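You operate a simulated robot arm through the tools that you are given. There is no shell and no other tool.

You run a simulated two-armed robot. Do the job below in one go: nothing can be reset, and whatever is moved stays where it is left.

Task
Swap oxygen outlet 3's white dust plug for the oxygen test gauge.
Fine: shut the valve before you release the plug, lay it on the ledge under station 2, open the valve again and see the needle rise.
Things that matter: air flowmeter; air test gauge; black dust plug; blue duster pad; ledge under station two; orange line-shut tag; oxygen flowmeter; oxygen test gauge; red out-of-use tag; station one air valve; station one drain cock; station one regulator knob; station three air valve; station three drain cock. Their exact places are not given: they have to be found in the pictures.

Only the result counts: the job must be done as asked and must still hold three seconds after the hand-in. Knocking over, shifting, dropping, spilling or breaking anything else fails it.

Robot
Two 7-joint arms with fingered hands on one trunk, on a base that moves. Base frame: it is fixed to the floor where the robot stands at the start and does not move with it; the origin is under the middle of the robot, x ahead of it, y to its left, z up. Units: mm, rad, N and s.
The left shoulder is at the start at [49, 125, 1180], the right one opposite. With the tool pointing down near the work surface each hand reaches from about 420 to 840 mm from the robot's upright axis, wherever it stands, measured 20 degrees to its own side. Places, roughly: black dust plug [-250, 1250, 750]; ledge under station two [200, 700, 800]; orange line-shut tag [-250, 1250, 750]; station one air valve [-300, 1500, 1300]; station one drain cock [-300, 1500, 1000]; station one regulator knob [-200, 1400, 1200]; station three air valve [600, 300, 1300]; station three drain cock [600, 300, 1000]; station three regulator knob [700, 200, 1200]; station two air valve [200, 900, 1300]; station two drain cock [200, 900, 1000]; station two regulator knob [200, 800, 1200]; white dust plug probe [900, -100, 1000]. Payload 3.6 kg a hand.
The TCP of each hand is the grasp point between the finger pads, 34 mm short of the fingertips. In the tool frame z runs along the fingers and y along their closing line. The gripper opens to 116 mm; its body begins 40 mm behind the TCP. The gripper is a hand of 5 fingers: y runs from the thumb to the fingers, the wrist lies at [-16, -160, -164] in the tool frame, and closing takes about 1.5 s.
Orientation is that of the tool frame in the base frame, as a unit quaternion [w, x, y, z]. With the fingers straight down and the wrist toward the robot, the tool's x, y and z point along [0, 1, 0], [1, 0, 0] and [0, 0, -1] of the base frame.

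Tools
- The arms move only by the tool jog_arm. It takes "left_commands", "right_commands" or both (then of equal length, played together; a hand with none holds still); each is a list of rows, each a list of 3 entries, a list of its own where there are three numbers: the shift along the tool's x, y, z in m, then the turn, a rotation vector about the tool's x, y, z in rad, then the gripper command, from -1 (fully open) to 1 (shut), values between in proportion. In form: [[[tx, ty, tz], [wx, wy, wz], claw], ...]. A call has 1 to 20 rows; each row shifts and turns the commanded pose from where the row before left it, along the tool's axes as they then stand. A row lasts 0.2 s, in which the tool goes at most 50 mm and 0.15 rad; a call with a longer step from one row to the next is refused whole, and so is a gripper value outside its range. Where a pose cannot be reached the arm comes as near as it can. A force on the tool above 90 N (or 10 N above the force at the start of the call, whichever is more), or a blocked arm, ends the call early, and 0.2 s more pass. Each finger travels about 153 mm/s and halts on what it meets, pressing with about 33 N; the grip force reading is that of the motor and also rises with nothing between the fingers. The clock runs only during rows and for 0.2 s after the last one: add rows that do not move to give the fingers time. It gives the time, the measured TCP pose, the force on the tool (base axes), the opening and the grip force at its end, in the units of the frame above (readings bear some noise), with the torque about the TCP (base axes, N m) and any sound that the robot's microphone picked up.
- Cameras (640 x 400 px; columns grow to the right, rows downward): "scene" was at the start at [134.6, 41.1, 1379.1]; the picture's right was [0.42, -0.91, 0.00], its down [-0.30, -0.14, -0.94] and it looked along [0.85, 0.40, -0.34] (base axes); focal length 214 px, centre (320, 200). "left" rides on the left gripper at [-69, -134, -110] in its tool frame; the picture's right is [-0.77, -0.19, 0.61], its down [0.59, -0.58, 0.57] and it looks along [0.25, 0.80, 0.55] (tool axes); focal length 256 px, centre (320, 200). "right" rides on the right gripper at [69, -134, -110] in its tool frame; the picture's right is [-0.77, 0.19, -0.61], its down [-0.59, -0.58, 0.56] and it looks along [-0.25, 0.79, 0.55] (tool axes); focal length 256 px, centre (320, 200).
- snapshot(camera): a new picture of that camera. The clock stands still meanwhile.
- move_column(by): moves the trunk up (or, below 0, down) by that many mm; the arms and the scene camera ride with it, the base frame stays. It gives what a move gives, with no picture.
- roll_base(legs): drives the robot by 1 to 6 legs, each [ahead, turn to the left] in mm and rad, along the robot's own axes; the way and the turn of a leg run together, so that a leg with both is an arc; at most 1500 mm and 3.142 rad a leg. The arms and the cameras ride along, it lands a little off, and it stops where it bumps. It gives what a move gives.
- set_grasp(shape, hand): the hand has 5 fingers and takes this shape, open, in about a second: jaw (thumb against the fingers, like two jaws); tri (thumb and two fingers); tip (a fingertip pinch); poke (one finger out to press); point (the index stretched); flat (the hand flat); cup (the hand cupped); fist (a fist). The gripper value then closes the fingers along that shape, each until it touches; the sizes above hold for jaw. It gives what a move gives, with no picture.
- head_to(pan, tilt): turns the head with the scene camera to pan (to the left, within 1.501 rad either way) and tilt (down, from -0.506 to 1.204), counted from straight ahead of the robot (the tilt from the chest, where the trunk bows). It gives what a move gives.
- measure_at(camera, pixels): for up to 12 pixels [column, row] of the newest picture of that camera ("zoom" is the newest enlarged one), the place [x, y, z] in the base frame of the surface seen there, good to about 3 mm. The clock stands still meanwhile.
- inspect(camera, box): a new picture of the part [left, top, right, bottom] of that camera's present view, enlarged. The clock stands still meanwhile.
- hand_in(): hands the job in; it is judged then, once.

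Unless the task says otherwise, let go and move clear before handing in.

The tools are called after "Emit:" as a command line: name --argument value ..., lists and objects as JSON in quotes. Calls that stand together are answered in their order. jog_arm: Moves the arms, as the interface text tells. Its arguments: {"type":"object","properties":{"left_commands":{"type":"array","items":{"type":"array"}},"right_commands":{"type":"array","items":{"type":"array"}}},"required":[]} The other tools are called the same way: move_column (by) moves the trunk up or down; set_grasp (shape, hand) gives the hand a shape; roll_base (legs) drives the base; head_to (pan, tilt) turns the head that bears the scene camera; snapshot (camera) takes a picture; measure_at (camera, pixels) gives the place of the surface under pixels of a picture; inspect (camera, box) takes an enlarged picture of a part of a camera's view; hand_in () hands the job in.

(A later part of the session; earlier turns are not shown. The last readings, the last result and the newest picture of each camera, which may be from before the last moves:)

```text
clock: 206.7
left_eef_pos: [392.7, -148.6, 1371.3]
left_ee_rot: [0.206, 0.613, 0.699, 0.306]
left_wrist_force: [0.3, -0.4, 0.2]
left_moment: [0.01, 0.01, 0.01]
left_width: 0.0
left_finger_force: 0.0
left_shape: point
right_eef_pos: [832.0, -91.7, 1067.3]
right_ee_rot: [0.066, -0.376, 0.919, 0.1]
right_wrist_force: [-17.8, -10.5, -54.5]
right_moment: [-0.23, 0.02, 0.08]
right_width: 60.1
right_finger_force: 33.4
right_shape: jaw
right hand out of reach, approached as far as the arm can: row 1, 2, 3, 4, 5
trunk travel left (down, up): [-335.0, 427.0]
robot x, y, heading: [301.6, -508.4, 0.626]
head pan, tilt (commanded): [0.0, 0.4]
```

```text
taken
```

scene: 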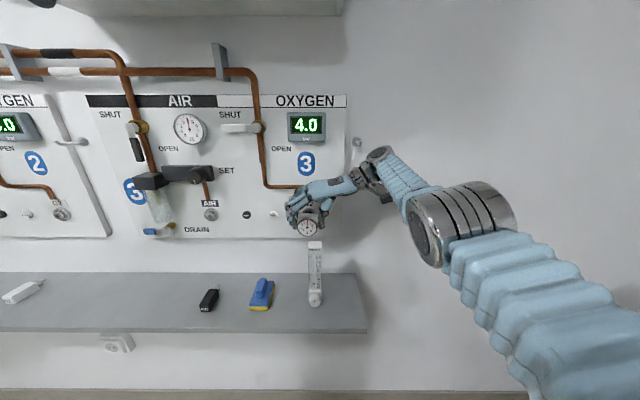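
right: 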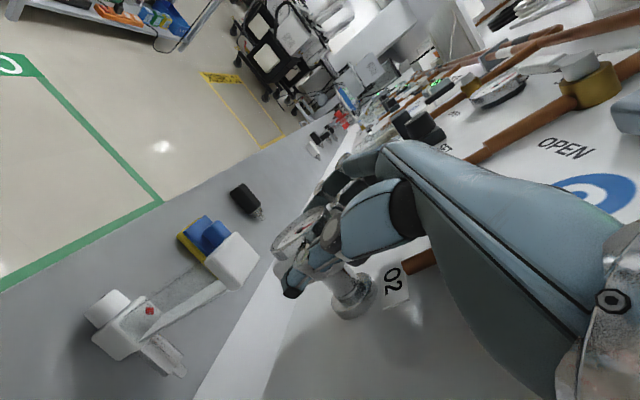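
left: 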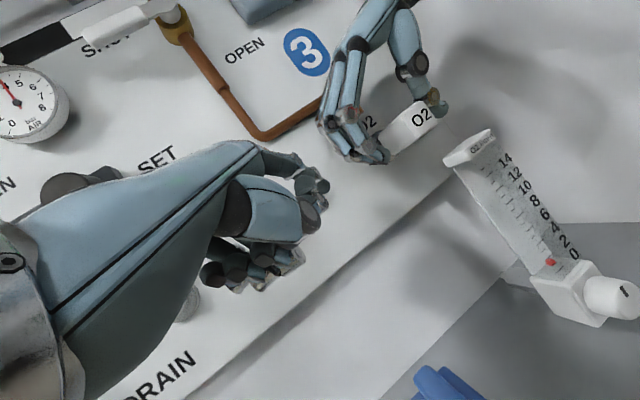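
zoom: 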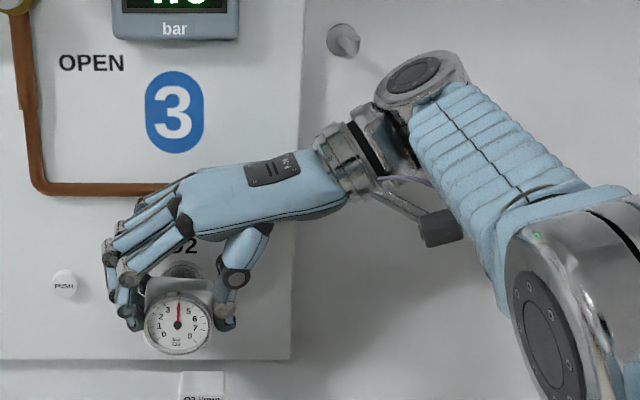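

The gauge needle now reads 4 bar, so the gauge has seated in the outlet and sees the trapped line pressure. The hand is straining upward against it, so I'll ease it down a little first.

Emit:
jog_arm --right_commands '[[[0.0016, -0.001, 0.0077], [0, 0, 0], 1], [[0, 0, 0], [0, 0, 0], 1]]'

Emit:
inspect --camera "scene" --box '[280, 190, 360, 240]'

```text
clock: 207.3
left_eef_pos: [392.9, -151.1, 1372.3]
left_ee_rot: [0.205, 0.614, 0.698, 0.307]
left_wrist_force: [0.7, -0.3, 0.0]
left_moment: [-0.01, -0.01, 0.0]
left_width: 0.0
left_finger_force: 0.0
left_shape: point
right_eef_pos: [832.3, -91.8, 1067.9]
right_ee_rot: [0.072, -0.375, 0.918, 0.108]
right_wrist_force: [-9.1, -13.7, -29.0]
right_moment: [-0.12, 0.28, 0.1]
right_width: 60.0
right_finger_force: 32.8
right_shape: jaw
trunk travel left (down, up): [-335.0, 427.0]
robot x, y, heading: [305.3, -505.4, 0.627]
head pan, tilt (commanded): [0.0, 0.4]
```

```text
8.00 times, centred on (320, 215) of scene
```

zoom: 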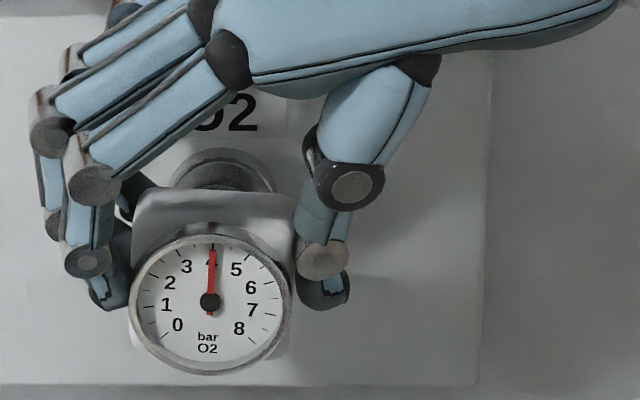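

Load is halving (29 N) and the needle holds at 4. I'll ease another bit.

Emit:
jog_arm --right_commands '[[[0.0016, -0.001, 0.0077], [0, 0, 0], 1], [[0, 0, 0], [0, 0, 0], 1], [[0, 0, 0], [0, 0, 0], 1]]'

Emit:
measure_at --camera "zoom" --pixels '[[210, 300], [150, 300], [270, 300], [210, 260], [210, 345], [220, 205], [225, 165], [215, 180], [160, 210], [280, 215], [215, 365], [320, 290]]'

```text
clock: 208.1
left_eef_pos: [391.1, -153.9, 1373.6]
left_ee_rot: [0.204, 0.613, 0.698, 0.308]
left_wrist_force: [-0.4, -0.3, 0.7]
left_moment: [0.02, -0.01, 0.0]
left_width: 0.0
left_finger_force: 0.0
left_shape: point
right_eef_pos: [832.6, -90.9, 1067.1]
right_ee_rot: [0.077, -0.376, 0.917, 0.113]
right_wrist_force: [0.5, -17.9, 3.4]
right_moment: [-0.15, 0.11, -0.12]
right_width: 59.2
right_finger_force: 33.0
right_shape: jaw
trunk travel left (down, up): [-335.0, 427.0]
robot x, y, heading: [302.5, -503.6, 0.626]
head pan, tilt (commanded): [0.0, 0.4]
```

```text
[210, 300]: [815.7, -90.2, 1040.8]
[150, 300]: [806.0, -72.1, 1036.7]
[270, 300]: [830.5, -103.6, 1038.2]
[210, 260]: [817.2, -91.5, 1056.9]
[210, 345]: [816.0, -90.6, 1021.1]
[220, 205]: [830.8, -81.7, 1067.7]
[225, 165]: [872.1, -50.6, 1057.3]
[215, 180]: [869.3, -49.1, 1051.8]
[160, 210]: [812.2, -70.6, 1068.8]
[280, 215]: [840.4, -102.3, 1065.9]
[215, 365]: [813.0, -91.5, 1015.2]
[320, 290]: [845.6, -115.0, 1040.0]
```

The vertical load is gone; the dial is centred exactly on the outlet (u 548, z 1040) and reads 4. I'll relieve the remaining sideways load before letting go.

Emit:
jog_arm --right_commands '[[[0.0015, -0.0028, -0.0008], [0, 0, 0], 1], [[0, 0, 0], [0, 0, 0], 1], [[0, 0, 0], [0, 0, 0], 1]]'

```text
clock: 208.9
left_eef_pos: [391.5, -152.0, 1372.6]
left_ee_rot: [0.206, 0.613, 0.698, 0.307]
left_wrist_force: [0.6, 0.5, 0.5]
left_moment: [0.02, 0.0, -0.01]
left_width: 0.0
left_finger_force: 0.2
left_shape: point
right_eef_pos: [832.5, -92.8, 1066.4]
right_ee_rot: [0.077, -0.377, 0.916, 0.112]
right_wrist_force: [2.4, -3.4, 15.0]
right_moment: [0.19, 0.15, -0.42]
right_width: 44.1
right_finger_force: 33.1
right_shape: jaw
trunk travel left (down, up): [-335.0, 427.0]
robot x, y, heading: [304.4, -506.3, 0.633]
head pan, tilt (commanded): [0.0, 0.4]
```

Loads are small now. I'll trim the height and apply a gentle pull to test that the gauge is latched.

Emit:
jog_arm --right_commands '[[[-0.0007, 0.0004, -0.0029], [0, 0, 0], 1], [[0.0029, 0.0005, -0.0006], [0, 0, 0], 1], [[0.0029, 0.0005, -0.0006], [0, 0, 0], 1], [[0, 0, 0], [0, 0, 0], 1]]'

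Emit:
inspect --camera "scene" --box '[280, 190, 360, 240]'

Emit:
measure_at --camera "zoom" --pixels '[[210, 300], [150, 300], [270, 300], [210, 260], [210, 345]]'

```text
clock: 209.9
left_eef_pos: [391.4, -151.6, 1371.8]
left_ee_rot: [0.205, 0.613, 0.698, 0.308]
left_wrist_force: [-0.2, 0.2, -0.2]
left_moment: [0.0, 0.02, -0.03]
left_width: 0.2
left_finger_force: 0.0
left_shape: point
right_eef_pos: [830.9, -92.9, 1066.8]
right_ee_rot: [0.075, -0.377, 0.917, 0.109]
right_wrist_force: [0.2, -0.1, 7.6]
right_moment: [0.26, 0.19, -0.38]
right_width: 44.5
right_finger_force: 33.1
right_shape: jaw
right hand out of reach, approached as far as the arm can: row 2
trunk travel left (down, up): [-335.0, 427.0]
robot x, y, heading: [303.4, -507.8, 0.627]
head pan, tilt (commanded): [0.0, 0.4]
```

```text
8.00 times, centred on (320, 215) of scene
```

zoom: 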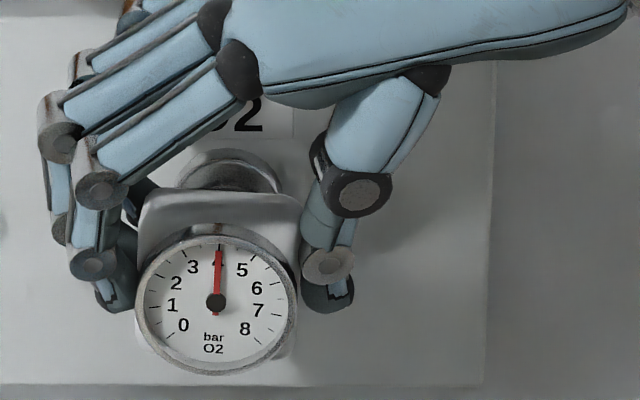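

```text
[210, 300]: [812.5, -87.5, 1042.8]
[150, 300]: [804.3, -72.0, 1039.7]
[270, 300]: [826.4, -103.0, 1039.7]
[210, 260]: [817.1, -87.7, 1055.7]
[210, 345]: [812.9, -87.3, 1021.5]
```

The needle stays at 4 and the gauge hasn't moved under load. I'll loosen the fingers just a little as a cage, to see that the gauge stays put by itself.

Emit:
jog_arm --right_commands '[[[0, 0, 0], [0, 0, 0], 0.1], [[0, 0, 0], [0, 0, 0], 0.0], [[0, 0, 0], [0, 0, 0], -0.1], [[0, 0, 0], [0, 0, 0], -0.15], [[0, 0, 0], [0, 0, 0], -0.15]]'

Emit:
inspect --camera "scene" --box '[280, 190, 360, 240]'

Emit:
measure_at --camera "zoom" --pixels '[[210, 300], [150, 300], [270, 300], [210, 260], [210, 345]]'

```text
clock: 211.1
left_eef_pos: [390.9, -149.7, 1371.2]
left_ee_rot: [0.205, 0.613, 0.699, 0.307]
left_wrist_force: [-0.7, 0.4, -0.2]
left_moment: [0.03, 0.0, -0.01]
left_width: 0.2
left_finger_force: 0.1
left_shape: point
right_eef_pos: [831.9, -92.5, 1065.0]
right_ee_rot: [0.075, -0.377, 0.917, 0.109]
right_wrist_force: [-1.7, 1.0, 0.2]
right_moment: [0.01, 0.03, 0.04]
right_width: 67.2
right_finger_force: 0.1
right_shape: jaw
trunk travel left (down, up): [-335.0, 427.0]
robot x, y, heading: [306.8, -509.4, 0.63]
head pan, tilt (commanded): [0.0, 0.4]
```

```text
8.00 times, centred on (320, 215) of scene
```

zoom: 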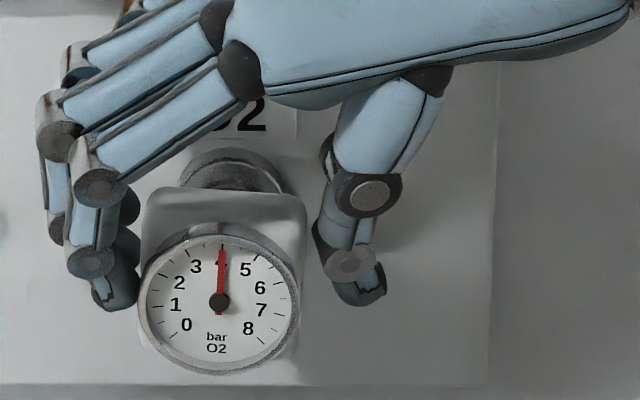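

```text
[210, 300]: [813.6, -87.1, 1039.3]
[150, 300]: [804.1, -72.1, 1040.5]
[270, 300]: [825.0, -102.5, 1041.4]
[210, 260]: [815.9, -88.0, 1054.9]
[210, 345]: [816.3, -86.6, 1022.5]
```

The gauge holds by itself with the needle steady at 4 bar. I'll open the hand wider and try a small retreat.

Emit:
jog_arm --right_commands '[[[0, 0, 0], [0, 0, 0], -0.4], [[0, 0, 0], [0, 0, 0], -0.6], [[0, 0, 0], [0, 0, 0], -0.6], [[0.0097, 0.0017, -0.0019], [0, 0, 0], -0.6], [[0.0097, 0.0017, -0.0019], [0, 0, 0], -0.6], [[0, 0, 0], [0, 0, 0], -0.6]]'

Emit:
snapshot --camera "scene"

```text
clock: 212.5
left_eef_pos: [391.4, -150.3, 1371.7]
left_ee_rot: [0.206, 0.613, 0.698, 0.307]
left_wrist_force: [-0.2, 0.7, -0.4]
left_moment: [0.0, 0.02, 0.01]
left_width: 0.2
left_finger_force: 0.0
left_shape: point
right_eef_pos: [832.0, -92.8, 1066.6]
right_ee_rot: [0.075, -0.377, 0.917, 0.109]
right_wrist_force: [-0.8, -0.1, 0.2]
right_moment: [0.0, 0.0, 0.03]
right_width: 92.4
right_finger_force: 0.1
right_shape: jaw
right hand out of reach, approached as far as the arm can: row 4, 5
trunk travel left (down, up): [-335.0, 427.0]
robot x, y, heading: [305.2, -505.5, 0.625]
head pan, tilt (commanded): [0.0, 0.4]
```

```text
taken
```

scene: 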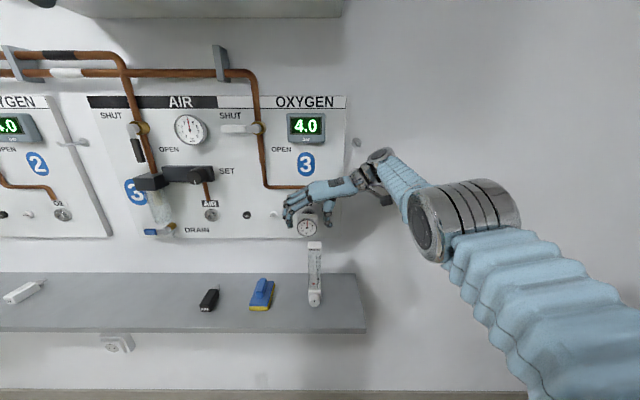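

The right arm can't draw back in this stretched posture, but the fingers are open around the gauge with ~17 mm on each side. I'll back the whole base straight away from the wall instead.

Emit:
roll_base --legs '[[-120, 0]]'

Emit:
snapshot --camera "scene"

Emit:
inspect --camera "scene" --box '[260, 180, 380, 260]'

```text
clock: 213.8
left_eef_pos: [271.9, -240.1, 1368.5]
left_ee_rot: [0.2, 0.612, 0.696, 0.318]
left_wrist_force: [1.3, 1.2, 0.5]
left_moment: [0.0, 0.03, -0.06]
left_width: 0.1
left_finger_force: 0.1
left_shape: point
right_eef_pos: [760.7, -130.9, 1147.8]
right_ee_rot: [0.193, -0.404, 0.883, 0.141]
right_wrist_force: [2.1, 0.1, -3.6]
right_moment: [0.17, 0.21, 0.1]
right_width: 92.7
right_finger_force: 0.0
right_shape: jaw
trunk travel left (down, up): [-335.0, 427.0]
robot x, y, heading: [212.5, -574.0, 0.637]
head pan, tilt (commanded): [0.0, 0.4]
stopped in leg 1: the robot was blocked; the commanded pose is now the measured one
```

```text
taken
```

scene: 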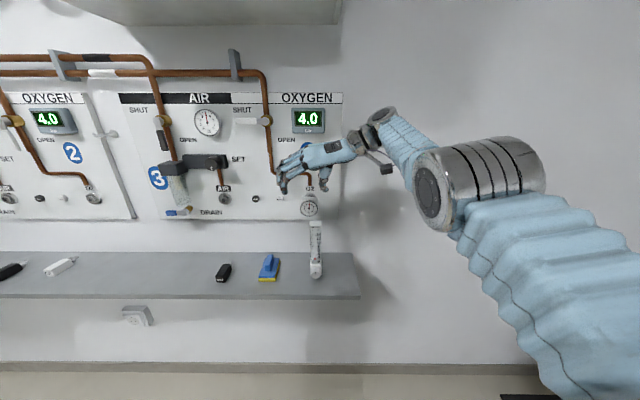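

```text
5.00 times, centred on (320, 220) of scene
```

zoom: 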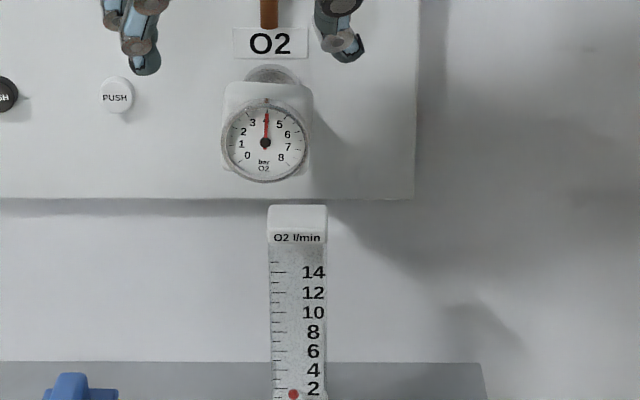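

The gauge sits in the outlet on its own with the needle at 4, and the right hand is clear above it. I'll let the arms settle.

Emit:
head_to --pan 0.1 --tilt 0.4

Emit:
head_to --pan 0.0 --tilt 0.4

Emit:
snapshot --camera "scene"

```text
clock: 214.4
left_eef_pos: [286.6, -229.7, 1363.7]
left_ee_rot: [0.188, 0.604, 0.714, 0.302]
left_wrist_force: [0.3, 0.9, 1.0]
left_moment: [-0.05, 0.02, 0.02]
left_width: 0.1
left_finger_force: 0.1
left_shape: point
right_eef_pos: [837.6, -77.0, 1223.0]
right_ee_rot: [0.324, -0.392, 0.844, 0.171]
right_wrist_force: [1.0, -0.1, 0.0]
right_moment: [0.01, 0.05, 0.04]
right_width: 92.8
right_finger_force: 0.0
right_shape: jaw
trunk travel left (down, up): [-335.0, 427.0]
robot x, y, heading: [210.5, -570.7, 0.628]
head pan, tilt (commanded): [0.099, 0.4]
```

```text
clock: 215.1
left_eef_pos: [214.9, -278.6, 1373.9]
left_ee_rot: [0.205, 0.606, 0.686, 0.345]
left_wrist_force: [2.9, 0.5, 3.7]
left_moment: [0.01, 0.24, -0.03]
left_width: 0.2
left_finger_force: 0.0
left_shape: point
right_eef_pos: [719.0, -135.5, 1252.8]
right_ee_rot: [0.306, -0.42, 0.837, 0.172]
right_wrist_force: [-6.7, -1.2, 6.2]
right_moment: [-0.14, -0.35, -0.34]
right_width: 92.8
right_finger_force: 0.0
right_shape: jaw
trunk travel left (down, up): [-335.0, 427.0]
robot x, y, heading: [209.8, -575.7, 0.64]
head pan, tilt (commanded): [0.0, 0.4]
```

```text
taken
```

scene: 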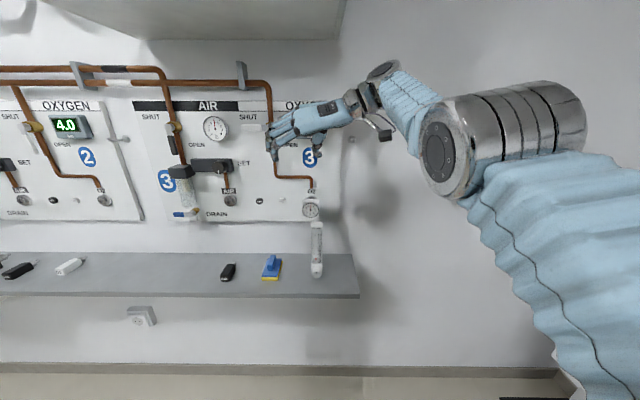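

The right arm is swinging noticeably after the release; I'll wait for it to come to rest.

Emit:
head_to --pan 0.05 --tilt 0.4

Emit:
head_to --pan 0.0 --tilt 0.4

Emit:
snapshot --camera "scene"

```text
clock: 215.7
left_eef_pos: [274.8, -231.7, 1366.1]
left_ee_rot: [0.198, 0.61, 0.698, 0.319]
left_wrist_force: [-0.9, -0.1, -2.0]
left_moment: [0.01, -0.17, -0.01]
left_width: 107.9
left_finger_force: 0.1
left_shape: point
right_eef_pos: [785.8, -87.2, 1213.4]
right_ee_rot: [0.275, -0.422, 0.848, 0.165]
right_wrist_force: [-0.2, 1.6, 6.7]
right_moment: [-0.36, -0.1, 0.0]
right_width: 92.5
right_finger_force: 0.1
right_shape: jaw
trunk travel left (down, up): [-335.0, 427.0]
robot x, y, heading: [214.6, -574.4, 0.636]
head pan, tilt (commanded): [0.051, 0.4]
```

```text
clock: 216.4
left_eef_pos: [229.8, -267.3, 1371.0]
left_ee_rot: [0.201, 0.607, 0.689, 0.34]
left_wrist_force: [0.8, 0.7, 2.1]
left_moment: [-0.01, 0.18, -0.05]
left_width: 0.0
left_finger_force: 0.0
left_shape: point
right_eef_pos: [751.5, -118.2, 1250.2]
right_ee_rot: [0.327, -0.421, 0.828, 0.173]
right_wrist_force: [-0.7, -0.4, -0.4]
right_moment: [0.0, -0.01, -0.04]
right_width: 93.2
right_finger_force: 0.0
right_shape: jaw
trunk travel left (down, up): [-335.0, 427.0]
robot x, y, heading: [216.2, -575.3, 0.638]
head pan, tilt (commanded): [0.0, 0.4]
```

```text
taken
```

scene: 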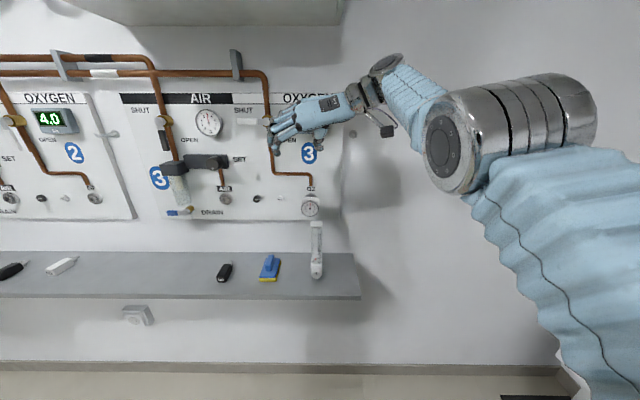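

Emit:
head_to --pan 0.4 --tilt 0.4

Emit:
head_to --pan -0.2 --tilt 0.4

Emit:
head_to --pan 0.0 --tilt 0.4

Emit:
snapshot --camera "scene"

```text
clock: 217.2
left_eef_pos: [262.7, -244.0, 1367.9]
left_ee_rot: [0.199, 0.61, 0.694, 0.326]
left_wrist_force: [-1.0, 0.2, -0.6]
left_moment: [0.01, -0.03, 0.03]
left_width: 0.0
left_finger_force: 0.1
left_shape: point
right_eef_pos: [781.2, -94.4, 1238.3]
right_ee_rot: [0.32, -0.422, 0.83, 0.173]
right_wrist_force: [1.2, 0.7, 1.7]
right_moment: [-0.08, 0.05, 0.0]
right_width: 93.0
right_finger_force: 0.0
right_shape: jaw
trunk travel left (down, up): [-335.0, 427.0]
robot x, y, heading: [212.9, -571.4, 0.635]
head pan, tilt (commanded): [0.4, 0.4]
```

```text
clock: 218.2
left_eef_pos: [263.2, -241.8, 1370.2]
left_ee_rot: [0.202, 0.609, 0.696, 0.322]
left_wrist_force: [-1.1, 0.3, -1.3]
left_moment: [-0.02, -0.07, -0.01]
left_width: 108.3
left_finger_force: 0.1
left_shape: point
right_eef_pos: [761.5, -118.4, 1175.3]
right_ee_rot: [0.221, -0.412, 0.871, 0.149]
right_wrist_force: [0.5, 0.4, 0.4]
right_moment: [-0.08, 0.01, 0.06]
right_width: 93.0
right_finger_force: 0.0
right_shape: jaw
trunk travel left (down, up): [-335.0, 427.0]
robot x, y, heading: [211.6, -572.2, 0.633]
head pan, tilt (commanded): [-0.201, 0.4]
```

```text
clock: 219.0
left_eef_pos: [259.4, -247.4, 1369.7]
left_ee_rot: [0.202, 0.611, 0.694, 0.322]
left_wrist_force: [0.8, 0.6, -0.4]
left_moment: [-0.04, 0.01, -0.03]
left_width: 108.3
left_finger_force: 0.1
left_shape: point
right_eef_pos: [749.1, -137.7, 1153.6]
right_ee_rot: [0.196, -0.403, 0.882, 0.142]
right_wrist_force: [1.8, -1.2, -7.1]
right_moment: [0.36, 0.19, -0.01]
right_width: 92.8
right_finger_force: 0.1
right_shape: jaw
trunk travel left (down, up): [-335.0, 427.0]
robot x, y, heading: [210.5, -573.5, 0.634]
head pan, tilt (commanded): [0.0, 0.4]
```

```text
taken
```

scene: 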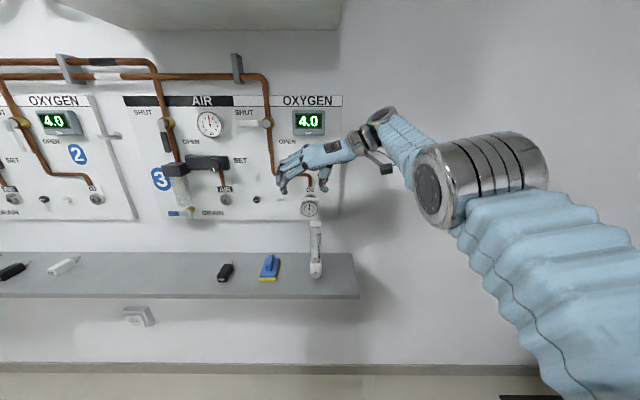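

The right hand is drifting in its stretched posture, so I'll move it away from the wall and out to its own side into a more comfortable pose.

Emit:
jog_arm --right_commands '[[[0.0158, -0.0106, -0.0093], [0, 0, 0], -0.6], [[0.0158, -0.0106, -0.0093], [0, 0, 0], -0.6], [[0.0158, -0.0106, -0.0093], [0, 0, 0], -0.6], [[0.0158, -0.0106, -0.0093], [0, 0, 0], -0.6], [[0, 0, 0], [0, 0, 0], -0.6]]'

Emit:
snapshot --camera "scene"

```text
clock: 220.2
left_eef_pos: [251.4, -252.5, 1369.8]
left_ee_rot: [0.203, 0.61, 0.694, 0.326]
left_wrist_force: [0.6, -1.3, 0.0]
left_moment: [-0.03, -0.02, -0.02]
left_width: 108.1
left_finger_force: 0.1
left_shape: point
right_eef_pos: [776.2, -189.9, 1171.3]
right_ee_rot: [0.2, -0.405, 0.881, 0.143]
right_wrist_force: [0.7, -0.9, 0.3]
right_moment: [-0.02, 0.01, 0.01]
right_width: 92.8
right_finger_force: 0.1
right_shape: jaw
right hand out of reach, approached as far as the arm can: row 1, 2, 3, 4
trunk travel left (down, up): [-335.0, 427.0]
robot x, y, heading: [211.0, -577.8, 0.635]
head pan, tilt (commanded): [0.0, 0.4]
```

```text
taken
```

scene: 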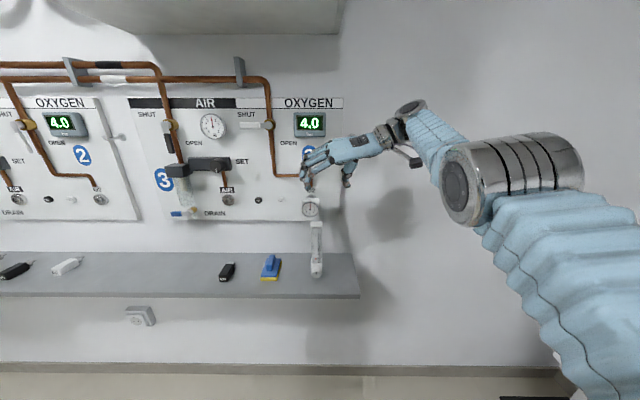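

It moved aside. I'll shift it further right, clear of the gauge.

Emit:
jog_arm --right_commands '[[[0.0062, -0.0321, -0.0066], [0, 0, 0], -0.6], [[0.0062, -0.0321, -0.0066], [0, 0, 0], -0.6], [[0.0062, -0.0321, -0.0066], [0, 0, 0], -0.6], [[0.0062, -0.0321, -0.0066], [0, 0, 0], -0.6], [[0, 0, 0], [0, 0, 0], -0.6], [[0, 0, 0], [0, 0, 0], -0.6]]'

Emit:
snapshot --camera "scene"

```text
clock: 221.6
left_eef_pos: [250.2, -254.5, 1371.5]
left_ee_rot: [0.202, 0.609, 0.693, 0.328]
left_wrist_force: [0.2, 0.4, -0.1]
left_moment: [-0.05, 0.01, 0.04]
left_width: 0.1
left_finger_force: 0.0
left_shape: point
right_eef_pos: [840.4, -309.2, 1166.4]
right_ee_rot: [0.202, -0.404, 0.881, 0.144]
right_wrist_force: [0.1, 0.0, -0.1]
right_moment: [0.01, 0.0, 0.01]
right_width: 92.9
right_finger_force: 0.0
right_shape: jaw
right hand out of reach, approached as far as the arm can: row 2, 3, 4
trunk travel left (down, up): [-335.0, 427.0]
robot x, y, heading: [209.8, -572.9, 0.635]
head pan, tilt (commanded): [0.0, 0.4]
```

```text
taken
```

scene: 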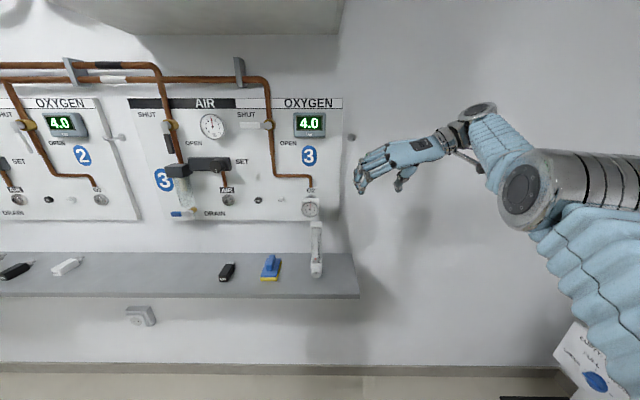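

The right hand is clear at (u 740, n 503). I'll try to draw it further back from the wall, then check the gauge close-up.

Emit:
jog_arm --right_commands '[[[0.035, 0.0072, -0.0024], [0, 0, 0], -0.6], [[0.035, 0.0072, -0.0024], [0, 0, 0], -0.6], [[0.035, 0.0072, -0.0024], [0, 0, 0], -0.6], [[0, 0, 0], [0, 0, 0], -0.6], [[0, 0, 0], [0, 0, 0], -0.6]]'

Emit:
inspect --camera "scene" --box '[270, 180, 350, 230]'

Emit:
snapshot --camera "scene"

```text
clock: 222.8
left_eef_pos: [251.6, -254.1, 1371.7]
left_ee_rot: [0.203, 0.609, 0.694, 0.327]
left_wrist_force: [0.0, 0.4, 0.7]
left_moment: [-0.02, -0.01, -0.01]
left_width: 0.0
left_finger_force: 0.1
left_shape: point
right_eef_pos: [849.5, -326.9, 1153.0]
right_ee_rot: [0.201, -0.404, 0.881, 0.144]
right_wrist_force: [0.1, 0.3, 1.0]
right_moment: [0.03, 0.0, 0.01]
right_width: 92.5
right_finger_force: 0.1
right_shape: jaw
right hand out of reach, approached as far as the arm can: row 1, 2, 3
trunk travel left (down, up): [-335.0, 427.0]
robot x, y, heading: [213.5, -573.7, 0.64]
head pan, tilt (commanded): [0.0, 0.4]
```

```text
8.00 times, centred on (310, 205) of scene
```

zoom: 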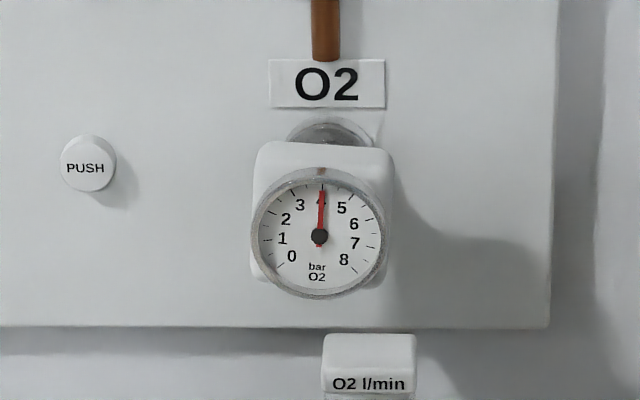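

```text
taken
```

scene: 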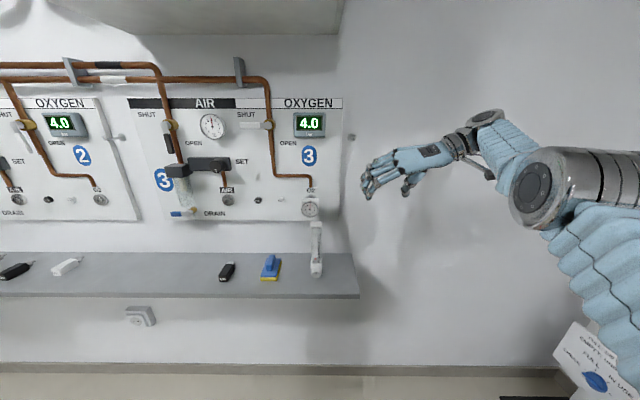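

The gauge is seated squarely with the needle on 4 and the flowmeter untouched. The right arm's posture is still locked, so I'll unwind it by yawing the hand back toward the natural forward direction.

Emit:
jog_arm --right_commands '[[[0.005, 0, 0], [0, 0, 0.14], -0.6], [[0.005, 0, 0], [0, 0, 0.14], -0.6], [[0.005, 0, 0], [0, 0, 0.14], -0.6], [[0.005, 0, 0], [0, 0, 0.14], -0.6], [[0.005, 0, 0], [0, 0, 0.14], -0.6], [[0, 0, 0], [0, 0, 0], -0.6]]'

Emit:
snapshot --camera "scene"

```text
clock: 224.2
left_eef_pos: [251.9, -253.8, 1371.5]
left_ee_rot: [0.202, 0.608, 0.694, 0.328]
left_wrist_force: [-0.4, 0.5, 0.3]
left_moment: [0.0, -0.02, -0.03]
left_width: 0.0
left_finger_force: 0.1
left_shape: point
right_eef_pos: [948.9, -302.3, 1166.2]
right_ee_rot: [0.139, -0.078, 0.966, 0.204]
right_wrist_force: [0.8, 0.4, 0.4]
right_moment: [0.01, -0.01, 0.01]
right_width: 92.8
right_finger_force: 0.0
right_shape: jaw
right hand out of reach, approached as far as the arm can: row 1, 2, 3, 4, 5
trunk travel left (down, up): [-335.0, 427.0]
robot x, y, heading: [210.5, -574.9, 0.635]
head pan, tilt (commanded): [0.0, 0.4]
```

```text
taken
```

scene: 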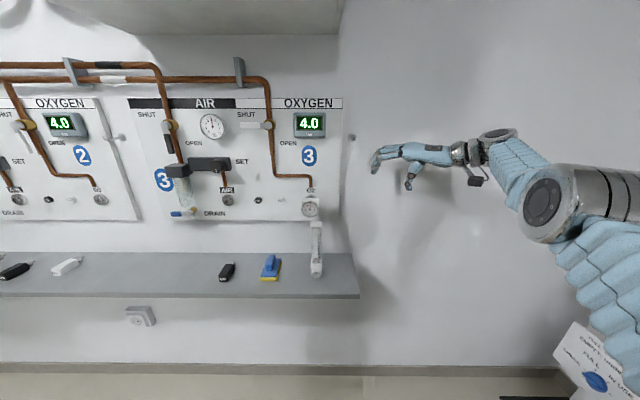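

The arm is locked nearly straight, so pulling straight back does nothing. Sliding the hand sideways to the right swings it away from the wall, so I'll do that.

Emit:
jog_arm --right_commands '[[[0.0007, -0.0357, -0.0153], [0, 0, 0], -0.6], [[0.0007, -0.0357, -0.0153], [0, 0, 0], -0.6], [[0.0007, -0.0357, -0.0153], [0, 0, 0], -0.6], [[0.0007, -0.0357, -0.0153], [0, 0, 0], -0.6], [[0.0007, -0.0357, -0.0153], [0, 0, 0], -0.6], [[0.0007, -0.0357, -0.0153], [0, 0, 0], -0.6], [[0, 0, 0], [0, 0, 0], -0.6]]'

Emit:
head_to --pan -0.5 --tilt 0.4

Emit:
snapshot --camera "scene"

```text
clock: 225.8
left_eef_pos: [250.4, -253.6, 1371.3]
left_ee_rot: [0.204, 0.609, 0.693, 0.328]
left_wrist_force: [0.2, 0.5, 0.6]
left_moment: [0.0, 0.01, -0.03]
left_width: 107.9
left_finger_force: 0.0
left_shape: point
right_eef_pos: [965.9, -536.8, 1161.2]
right_ee_rot: [0.141, -0.077, 0.966, 0.204]
right_wrist_force: [-0.5, -0.3, 0.7]
right_moment: [-0.02, 0.0, -0.01]
right_width: 92.7
right_finger_force: 0.0
right_shape: jaw
right hand out of reach, approached as far as the arm can: row 1, 2, 6
trunk travel left (down, up): [-335.0, 427.0]
robot x, y, heading: [210.7, -575.3, 0.636]
head pan, tilt (commanded): [0.0, 0.4]
```

```text
clock: 226.7
left_eef_pos: [250.9, -254.3, 1370.5]
left_ee_rot: [0.202, 0.609, 0.694, 0.327]
left_wrist_force: [-0.3, 0.4, -0.2]
left_moment: [0.01, 0.0, 0.02]
left_width: 0.0
left_finger_force: 0.1
left_shape: point
right_eef_pos: [967.6, -537.7, 1161.8]
right_ee_rot: [0.14, -0.078, 0.966, 0.205]
right_wrist_force: [-0.4, 0.1, 0.2]
right_moment: [0.0, 0.02, -0.03]
right_width: 92.7
right_finger_force: 0.0
right_shape: jaw
trunk travel left (down, up): [-335.0, 427.0]
robot x, y, heading: [211.3, -570.7, 0.634]
head pan, tilt (commanded): [-0.499, 0.4]
```

```text
taken
```

scene: 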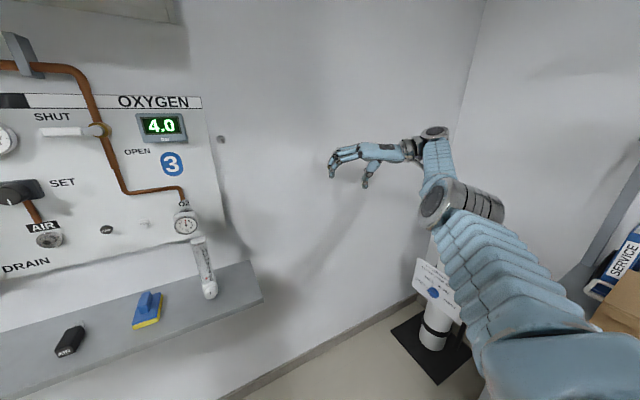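

The elbow has unlocked and the hand is well off the wall. I'll fold it back toward the body.

Emit:
jog_arm --right_commands '[[[0.0367, 0.0125, -0.0073], [0, 0, 0], -0.6], [[0.0367, 0.0125, -0.0073], [0, 0, 0], -0.6], [[0.0367, 0.0125, -0.0073], [0, 0, 0], -0.6], [[0.0367, 0.0125, -0.0073], [0, 0, 0], -0.6], [[0.0367, 0.0125, -0.0073], [0, 0, 0], -0.6], [[0.0367, 0.0125, -0.0073], [0, 0, 0], -0.6], [[0, 0, 0], [0, 0, 0], -0.6], [[0, 0, 0], [0, 0, 0], -0.6]]'

Emit:
snapshot --camera "scene"

```text
clock: 228.5
left_eef_pos: [250.4, -252.9, 1369.9]
left_ee_rot: [0.203, 0.609, 0.693, 0.328]
left_wrist_force: [0.8, 0.2, 0.8]
left_moment: [-0.03, 0.0, -0.03]
left_width: 0.0
left_finger_force: 0.0
left_shape: point
right_eef_pos: [730.9, -506.3, 1160.5]
right_ee_rot: [0.14, -0.078, 0.966, 0.205]
right_wrist_force: [-0.2, -0.8, 0.2]
right_moment: [-0.03, -0.02, 0.0]
right_width: 92.7
right_finger_force: 0.0
right_shape: jaw
trunk travel left (down, up): [-335.0, 427.0]
robot x, y, heading: [214.3, -573.0, 0.631]
head pan, tilt (commanded): [-0.499, 0.4]
```

```text
taken
```

scene: 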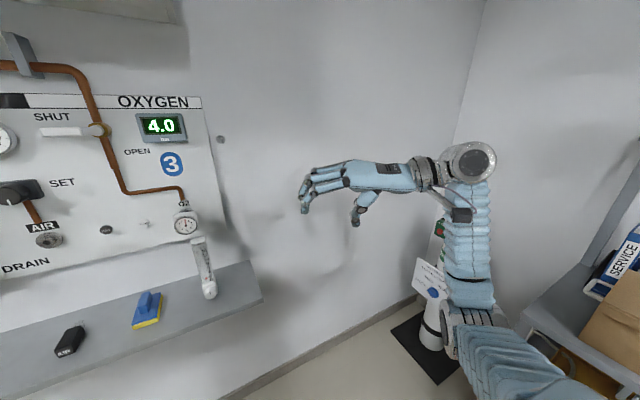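

The right arm is back in a good folded posture. Now I'll bring the left hand forward with its index pointing at the wall, still well short of it.

Emit:
jog_arm --left_commands '[[[0.0186, 0.0168, 0.0288], [0, 0, 0], -1], [[0.0186, 0.0168, 0.0288], [0, 0, 0], -1], [[0.0186, 0.0168, 0.0288], [0, 0, 0], -1], [[0.0186, 0.0168, 0.0288], [0, 0, 0], -1], [[0.0186, 0.0168, 0.0288], [0, 0, 0], -1], [[0.0186, 0.0168, 0.0288], [0, 0, 0], -1], [[0.0186, 0.0168, 0.0288], [0, 0, 0], -1], [[0.0186, 0.0168, 0.0288], [0, 0, 0], -1], [[0, 0, 0], [0, 0, 0], -1], [[0, 0, 0], [0, 0, 0], -1]]'

Emit:
head_to --pan 0.2 --tilt 0.3

Emit:
snapshot --camera "scene"

```text
clock: 230.7
left_eef_pos: [476.4, -54.8, 1319.6]
left_ee_rot: [0.203, 0.609, 0.693, 0.327]
left_wrist_force: [0.3, 0.6, -0.4]
left_moment: [-0.01, 0.01, 0.03]
left_width: 0.4
left_finger_force: 0.0
left_shape: point
right_eef_pos: [731.8, -505.6, 1160.6]
right_ee_rot: [0.139, -0.079, 0.966, 0.205]
right_wrist_force: [-0.8, -0.3, 0.6]
right_moment: [-0.01, -0.02, 0.01]
right_width: 92.7
right_finger_force: 0.1
right_shape: jaw
trunk travel left (down, up): [-335.0, 427.0]
robot x, y, heading: [212.1, -573.7, 0.638]
head pan, tilt (commanded): [-0.499, 0.4]
```

```text
clock: 231.8
left_eef_pos: [476.3, -54.8, 1318.9]
left_ee_rot: [0.202, 0.61, 0.693, 0.326]
left_wrist_force: [0.1, -0.6, -0.9]
left_moment: [-0.02, 0.0, -0.03]
left_width: 0.1
left_finger_force: 0.1
left_shape: point
right_eef_pos: [731.0, -505.6, 1160.1]
right_ee_rot: [0.14, -0.078, 0.966, 0.204]
right_wrist_force: [-0.3, 0.2, -0.5]
right_moment: [0.04, 0.03, 0.02]
right_width: 92.8
right_finger_force: 0.1
right_shape: jaw
trunk travel left (down, up): [-335.0, 427.0]
robot x, y, heading: [212.4, -574.7, 0.629]
head pan, tilt (commanded): [0.201, 0.3]
```

```text
taken
```

scene: 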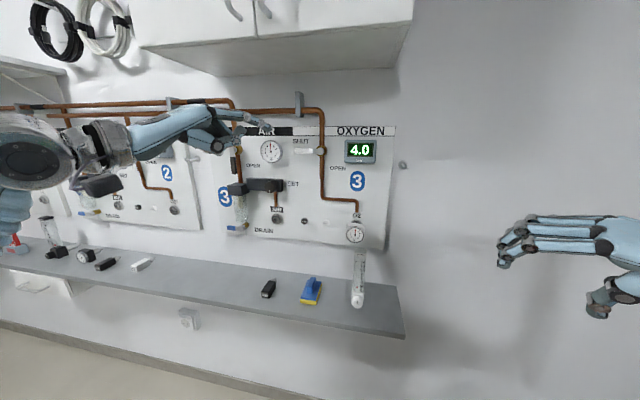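

The left index is lined up with the lever's height, no limits. I'll roll the base forward about 105 mm.

Emit:
roll_base --legs '[[105, 0]]'

Emit:
head_to --pan 0.1 --tilt 0.3

Emit:
head_to --pan 0.15 --tilt 0.25

Emit:
snapshot --camera "scene"

```text
clock: 232.9
left_eef_pos: [562.5, 7.6, 1319.3]
left_ee_rot: [0.199, 0.609, 0.694, 0.328]
left_wrist_force: [-0.5, -0.6, -0.5]
left_moment: [-0.02, 0.0, 0.0]
left_width: 33.2
left_finger_force: 0.1
left_shape: point
right_eef_pos: [815.7, -442.0, 1161.3]
right_ee_rot: [0.141, -0.078, 0.966, 0.201]
right_wrist_force: [0.0, 0.3, -0.8]
right_moment: [-0.01, 0.01, 0.04]
right_width: 92.7
right_finger_force: 0.0
right_shape: jaw
trunk travel left (down, up): [-335.0, 427.0]
robot x, y, heading: [295.5, -510.5, 0.633]
head pan, tilt (commanded): [0.201, 0.3]
```

```text
clock: 233.6
left_eef_pos: [541.4, -7.1, 1327.6]
left_ee_rot: [0.201, 0.608, 0.69, 0.337]
left_wrist_force: [-0.3, 0.1, 0.2]
left_moment: [-0.03, 0.0, 0.02]
left_width: 0.0
left_finger_force: 0.2
left_shape: point
right_eef_pos: [797.9, -456.0, 1167.3]
right_ee_rot: [0.15, -0.079, 0.963, 0.208]
right_wrist_force: [0.3, 0.1, 0.1]
right_moment: [0.0, 0.0, 0.01]
right_width: 92.9
right_finger_force: 0.0
right_shape: jaw
trunk travel left (down, up): [-335.0, 427.0]
robot x, y, heading: [298.6, -510.1, 0.634]
head pan, tilt (commanded): [0.099, 0.3]
```

```text
clock: 234.2
left_eef_pos: [537.5, -9.8, 1327.0]
left_ee_rot: [0.201, 0.607, 0.69, 0.339]
left_wrist_force: [-0.6, 0.5, 0.6]
left_moment: [-0.01, 0.04, 0.02]
left_width: 0.1
left_finger_force: 0.1
left_shape: point
right_eef_pos: [793.9, -457.9, 1167.5]
right_ee_rot: [0.151, -0.079, 0.963, 0.209]
right_wrist_force: [-0.1, -0.7, 0.4]
right_moment: [-0.01, 0.02, -0.01]
right_width: 92.6
right_finger_force: 0.0
right_shape: jaw
trunk travel left (down, up): [-335.0, 427.0]
robot x, y, heading: [298.0, -514.4, 0.631]
head pan, tilt (commanded): [0.15, 0.25]
```

```text
taken
```

scene: 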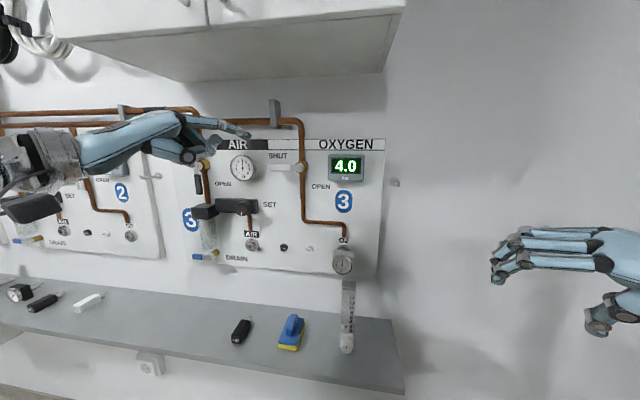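

The base is at n≈−56. I'll measure the left fingertip at about (248,132) to confirm its position.

Emit:
inspect --camera "scene" --box '[180, 100, 320, 190]'

Emit:
measure_at --camera "zoom" --pixels '[[308, 145], [300, 150], [290, 140], [312, 152], [280, 145], [500, 295], [430, 300], [410, 300], [540, 300], [470, 285], [470, 310], [160, 60]]'

```text
4.44 times, centred on (250, 145) of scene
```

zoom: 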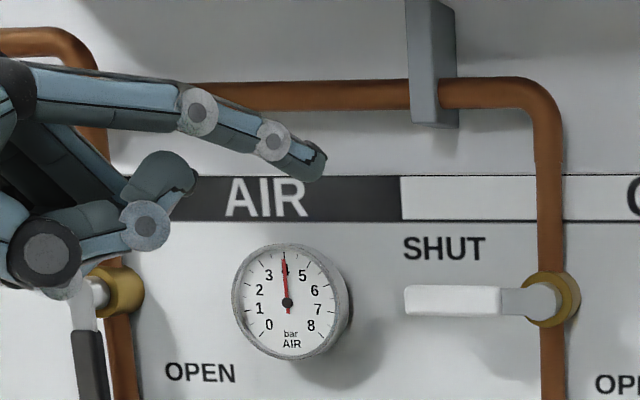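

```text
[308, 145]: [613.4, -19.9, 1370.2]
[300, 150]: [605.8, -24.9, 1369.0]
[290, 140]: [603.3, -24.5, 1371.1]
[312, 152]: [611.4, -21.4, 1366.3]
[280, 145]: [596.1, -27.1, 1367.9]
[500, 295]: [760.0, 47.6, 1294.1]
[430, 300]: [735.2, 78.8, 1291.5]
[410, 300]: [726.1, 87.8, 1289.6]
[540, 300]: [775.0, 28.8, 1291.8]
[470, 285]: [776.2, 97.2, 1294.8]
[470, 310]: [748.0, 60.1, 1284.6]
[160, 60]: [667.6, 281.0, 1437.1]
```

The fingertip is at about (u 371, n 490, z 1362) and the lever's top edge is z≈1298 spanning u 351–430. I'll advance the finger above the lever's outer end.

Emit:
jog_arm --left_commands '[[[0.0143, 0.0175, 0.028], [0, 0, 0], -1], [[0.0143, 0.0175, 0.028], [0, 0, 0], -1], [[0.0143, 0.0175, 0.028], [0, 0, 0], -1], [[0, 0, 0], [0, 0, 0], -1], [[0, 0, 0], [0, 0, 0], -1]]'

Emit:
inspect --camera "scene" --box '[180, 100, 320, 190]'

```text
clock: 235.4
left_eef_pos: [624.6, 51.6, 1313.6]
left_ee_rot: [0.203, 0.608, 0.689, 0.338]
left_wrist_force: [-0.3, -0.3, 0.1]
left_moment: [-0.01, 0.05, -0.02]
left_width: 0.3
left_finger_force: 0.1
left_shape: point
right_eef_pos: [795.2, -457.6, 1167.2]
right_ee_rot: [0.151, -0.079, 0.963, 0.208]
right_wrist_force: [0.1, 0.6, -0.4]
right_moment: [0.03, 0.02, -0.04]
right_width: 92.7
right_finger_force: 0.2
right_shape: jaw
trunk travel left (down, up): [-335.0, 427.0]
robot x, y, heading: [300.3, -508.1, 0.633]
head pan, tilt (commanded): [0.15, 0.25]
```

```text
4.44 times, centred on (250, 145) of scene
```

zoom: 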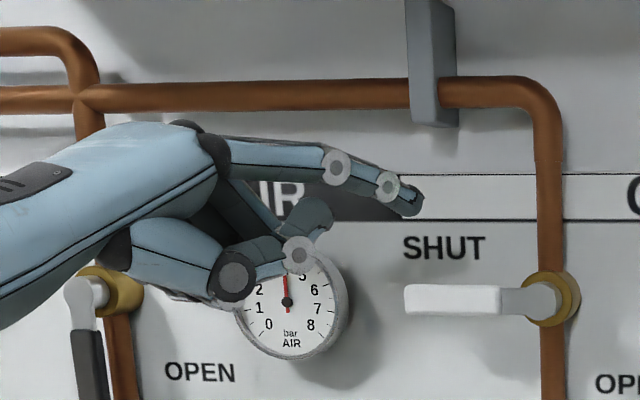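

The finger is above the lever's end without limits. I'll advance it over the lever (n≈655) at a safe height.

Emit:
jog_arm --left_commands '[[[0.011, 0.0123, 0.0235], [0, 0, 0], -1], [[0.011, 0.0123, 0.0235], [0, 0, 0], -1], [[0, 0, 0], [0, 0, 0], -1], [[0, 0, 0], [0, 0, 0], -1]]'

Emit:
inspect --camera "scene" --box '[180, 100, 320, 190]'

Emit:
inspect --camera "left" --box '[220, 100, 420, 240]'

```text
clock: 236.4
left_eef_pos: [670.6, 84.3, 1301.5]
left_ee_rot: [0.203, 0.608, 0.689, 0.338]
left_wrist_force: [1.0, 0.4, 0.4]
left_moment: [0.03, -0.01, 0.01]
left_width: 0.0
left_finger_force: 0.0
left_shape: point
right_eef_pos: [794.5, -460.3, 1167.8]
right_ee_rot: [0.152, -0.078, 0.963, 0.208]
right_wrist_force: [0.0, -0.1, -0.4]
right_moment: [0.02, 0.03, 0.0]
right_width: 92.7
right_finger_force: 0.1
right_shape: jaw
trunk travel left (down, up): [-335.0, 427.0]
robot x, y, heading: [296.9, -511.7, 0.635]
head pan, tilt (commanded): [0.15, 0.25]
```

```text
4.44 times, centred on (250, 145) of scene
```

zoom: 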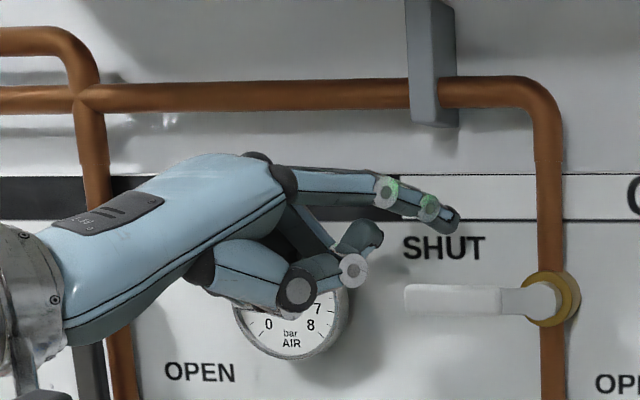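

```text
2.86 times, centred on (320, 170) of left
```

zoom: 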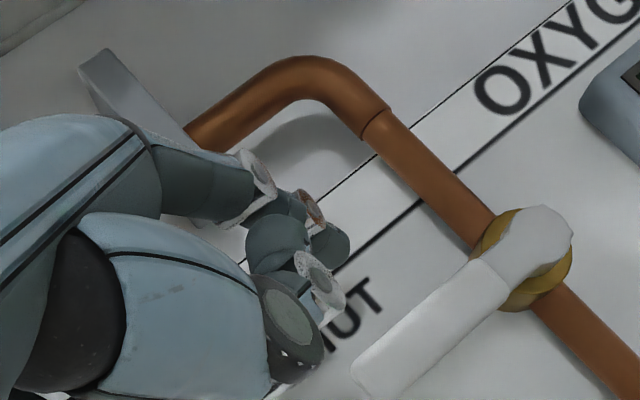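

The finger hovers over the lever. I'll press down along the lever's arc in small steps.

Emit:
jog_arm --left_commands '[[[-0.0026, -0.0138, 0.0134], [0, 0, 0], -1], [[-0.0017, -0.0062, 0.0063], [0, 0, 0], -1], [[0.0006, -0.0107, 0.0088], [0, 0, 0], -1], [[-0.0034, -0.0106, 0.0112], [0, 0, 0], -1], [[0, 0, 0], [0, 0, 0], -1]]'

Emit:
inspect --camera "scene" --box '[180, 100, 320, 190]'

```text
clock: 237.6
left_eef_pos: [668.7, 82.9, 1243.3]
left_ee_rot: [0.202, 0.607, 0.69, 0.338]
left_wrist_force: [-1.3, -0.5, 2.1]
left_moment: [-0.01, -0.22, -0.07]
left_width: 0.0
left_finger_force: 0.1
left_shape: point
right_eef_pos: [794.2, -458.8, 1167.1]
right_ee_rot: [0.151, -0.079, 0.963, 0.208]
right_wrist_force: [-0.6, 0.3, 0.5]
right_moment: [0.02, -0.01, -0.02]
right_width: 92.7
right_finger_force: 0.1
right_shape: jaw
trunk travel left (down, up): [-335.0, 427.0]
robot x, y, heading: [299.1, -509.6, 0.633]
head pan, tilt (commanded): [0.15, 0.25]
```

```text
4.44 times, centred on (250, 145) of scene
```

zoom: 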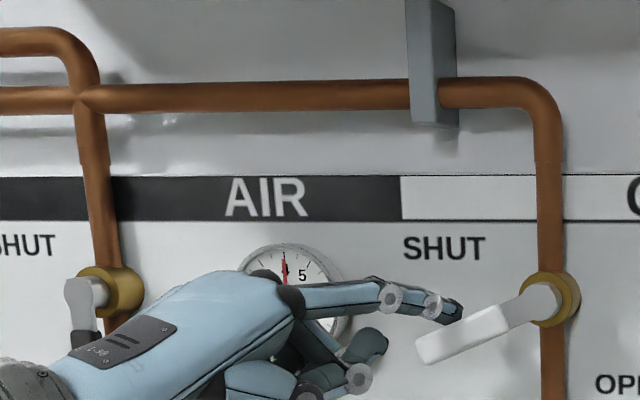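

The lever is turning down. Continuing along the arc to the OPEN position.

Emit:
jog_arm --left_commands '[[[-0.0069, -0.0085, 0.0115], [0, 0, 0], -1], [[-0.0099, -0.0057, 0.0109], [0, 0, 0], -1], [[-0.0124, -0.0026, 0.0097], [0, 0, 0], -1], [[0, 0, 0], [0, 0, 0], -1]]'

Emit:
head_to --pan 0.15 --tilt 0.35

Emit:
inspect --camera "scene" --box '[200, 90, 360, 190]'

```text
clock: 238.6
left_eef_pos: [685.2, 62.7, 1203.7]
left_ee_rot: [0.201, 0.607, 0.691, 0.338]
left_wrist_force: [-1.3, 1.6, 1.5]
left_moment: [-0.04, -0.19, 0.09]
left_width: 0.1
left_finger_force: 0.1
left_shape: point
right_eef_pos: [795.1, -458.6, 1167.1]
right_ee_rot: [0.151, -0.079, 0.963, 0.209]
right_wrist_force: [-0.1, 0.1, 0.0]
right_moment: [0.0, -0.01, -0.01]
right_width: 93.1
right_finger_force: 0.1
right_shape: jaw
trunk travel left (down, up): [-335.0, 427.0]
robot x, y, heading: [296.7, -510.9, 0.635]
head pan, tilt (commanded): [0.15, 0.25]
```

```text
clock: 239.3
left_eef_pos: [684.2, 63.4, 1204.1]
left_ee_rot: [0.201, 0.608, 0.69, 0.337]
left_wrist_force: [0.0, 0.8, 1.5]
left_moment: [-0.04, -0.04, 0.04]
left_width: 0.0
left_finger_force: 0.0
left_shape: point
right_eef_pos: [796.0, -458.8, 1167.1]
right_ee_rot: [0.152, -0.078, 0.963, 0.208]
right_wrist_force: [-0.1, -0.4, 0.3]
right_moment: [0.02, -0.01, 0.04]
right_width: 92.9
right_finger_force: 0.0
right_shape: jaw
trunk travel left (down, up): [-335.0, 427.0]
robot x, y, heading: [297.6, -512.3, 0.631]
head pan, tilt (commanded): [0.15, 0.351]
```

```text
4.00 times, centred on (280, 140) of scene
```

zoom: 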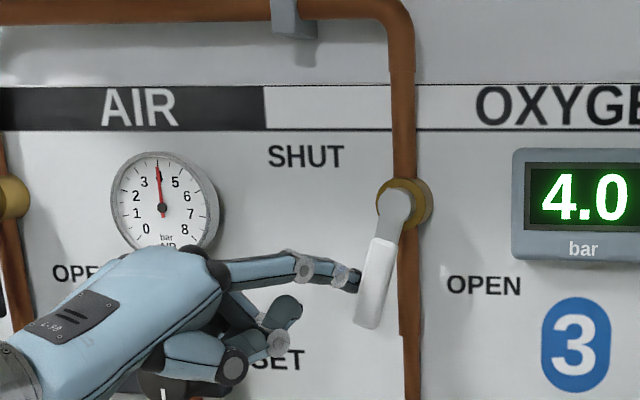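

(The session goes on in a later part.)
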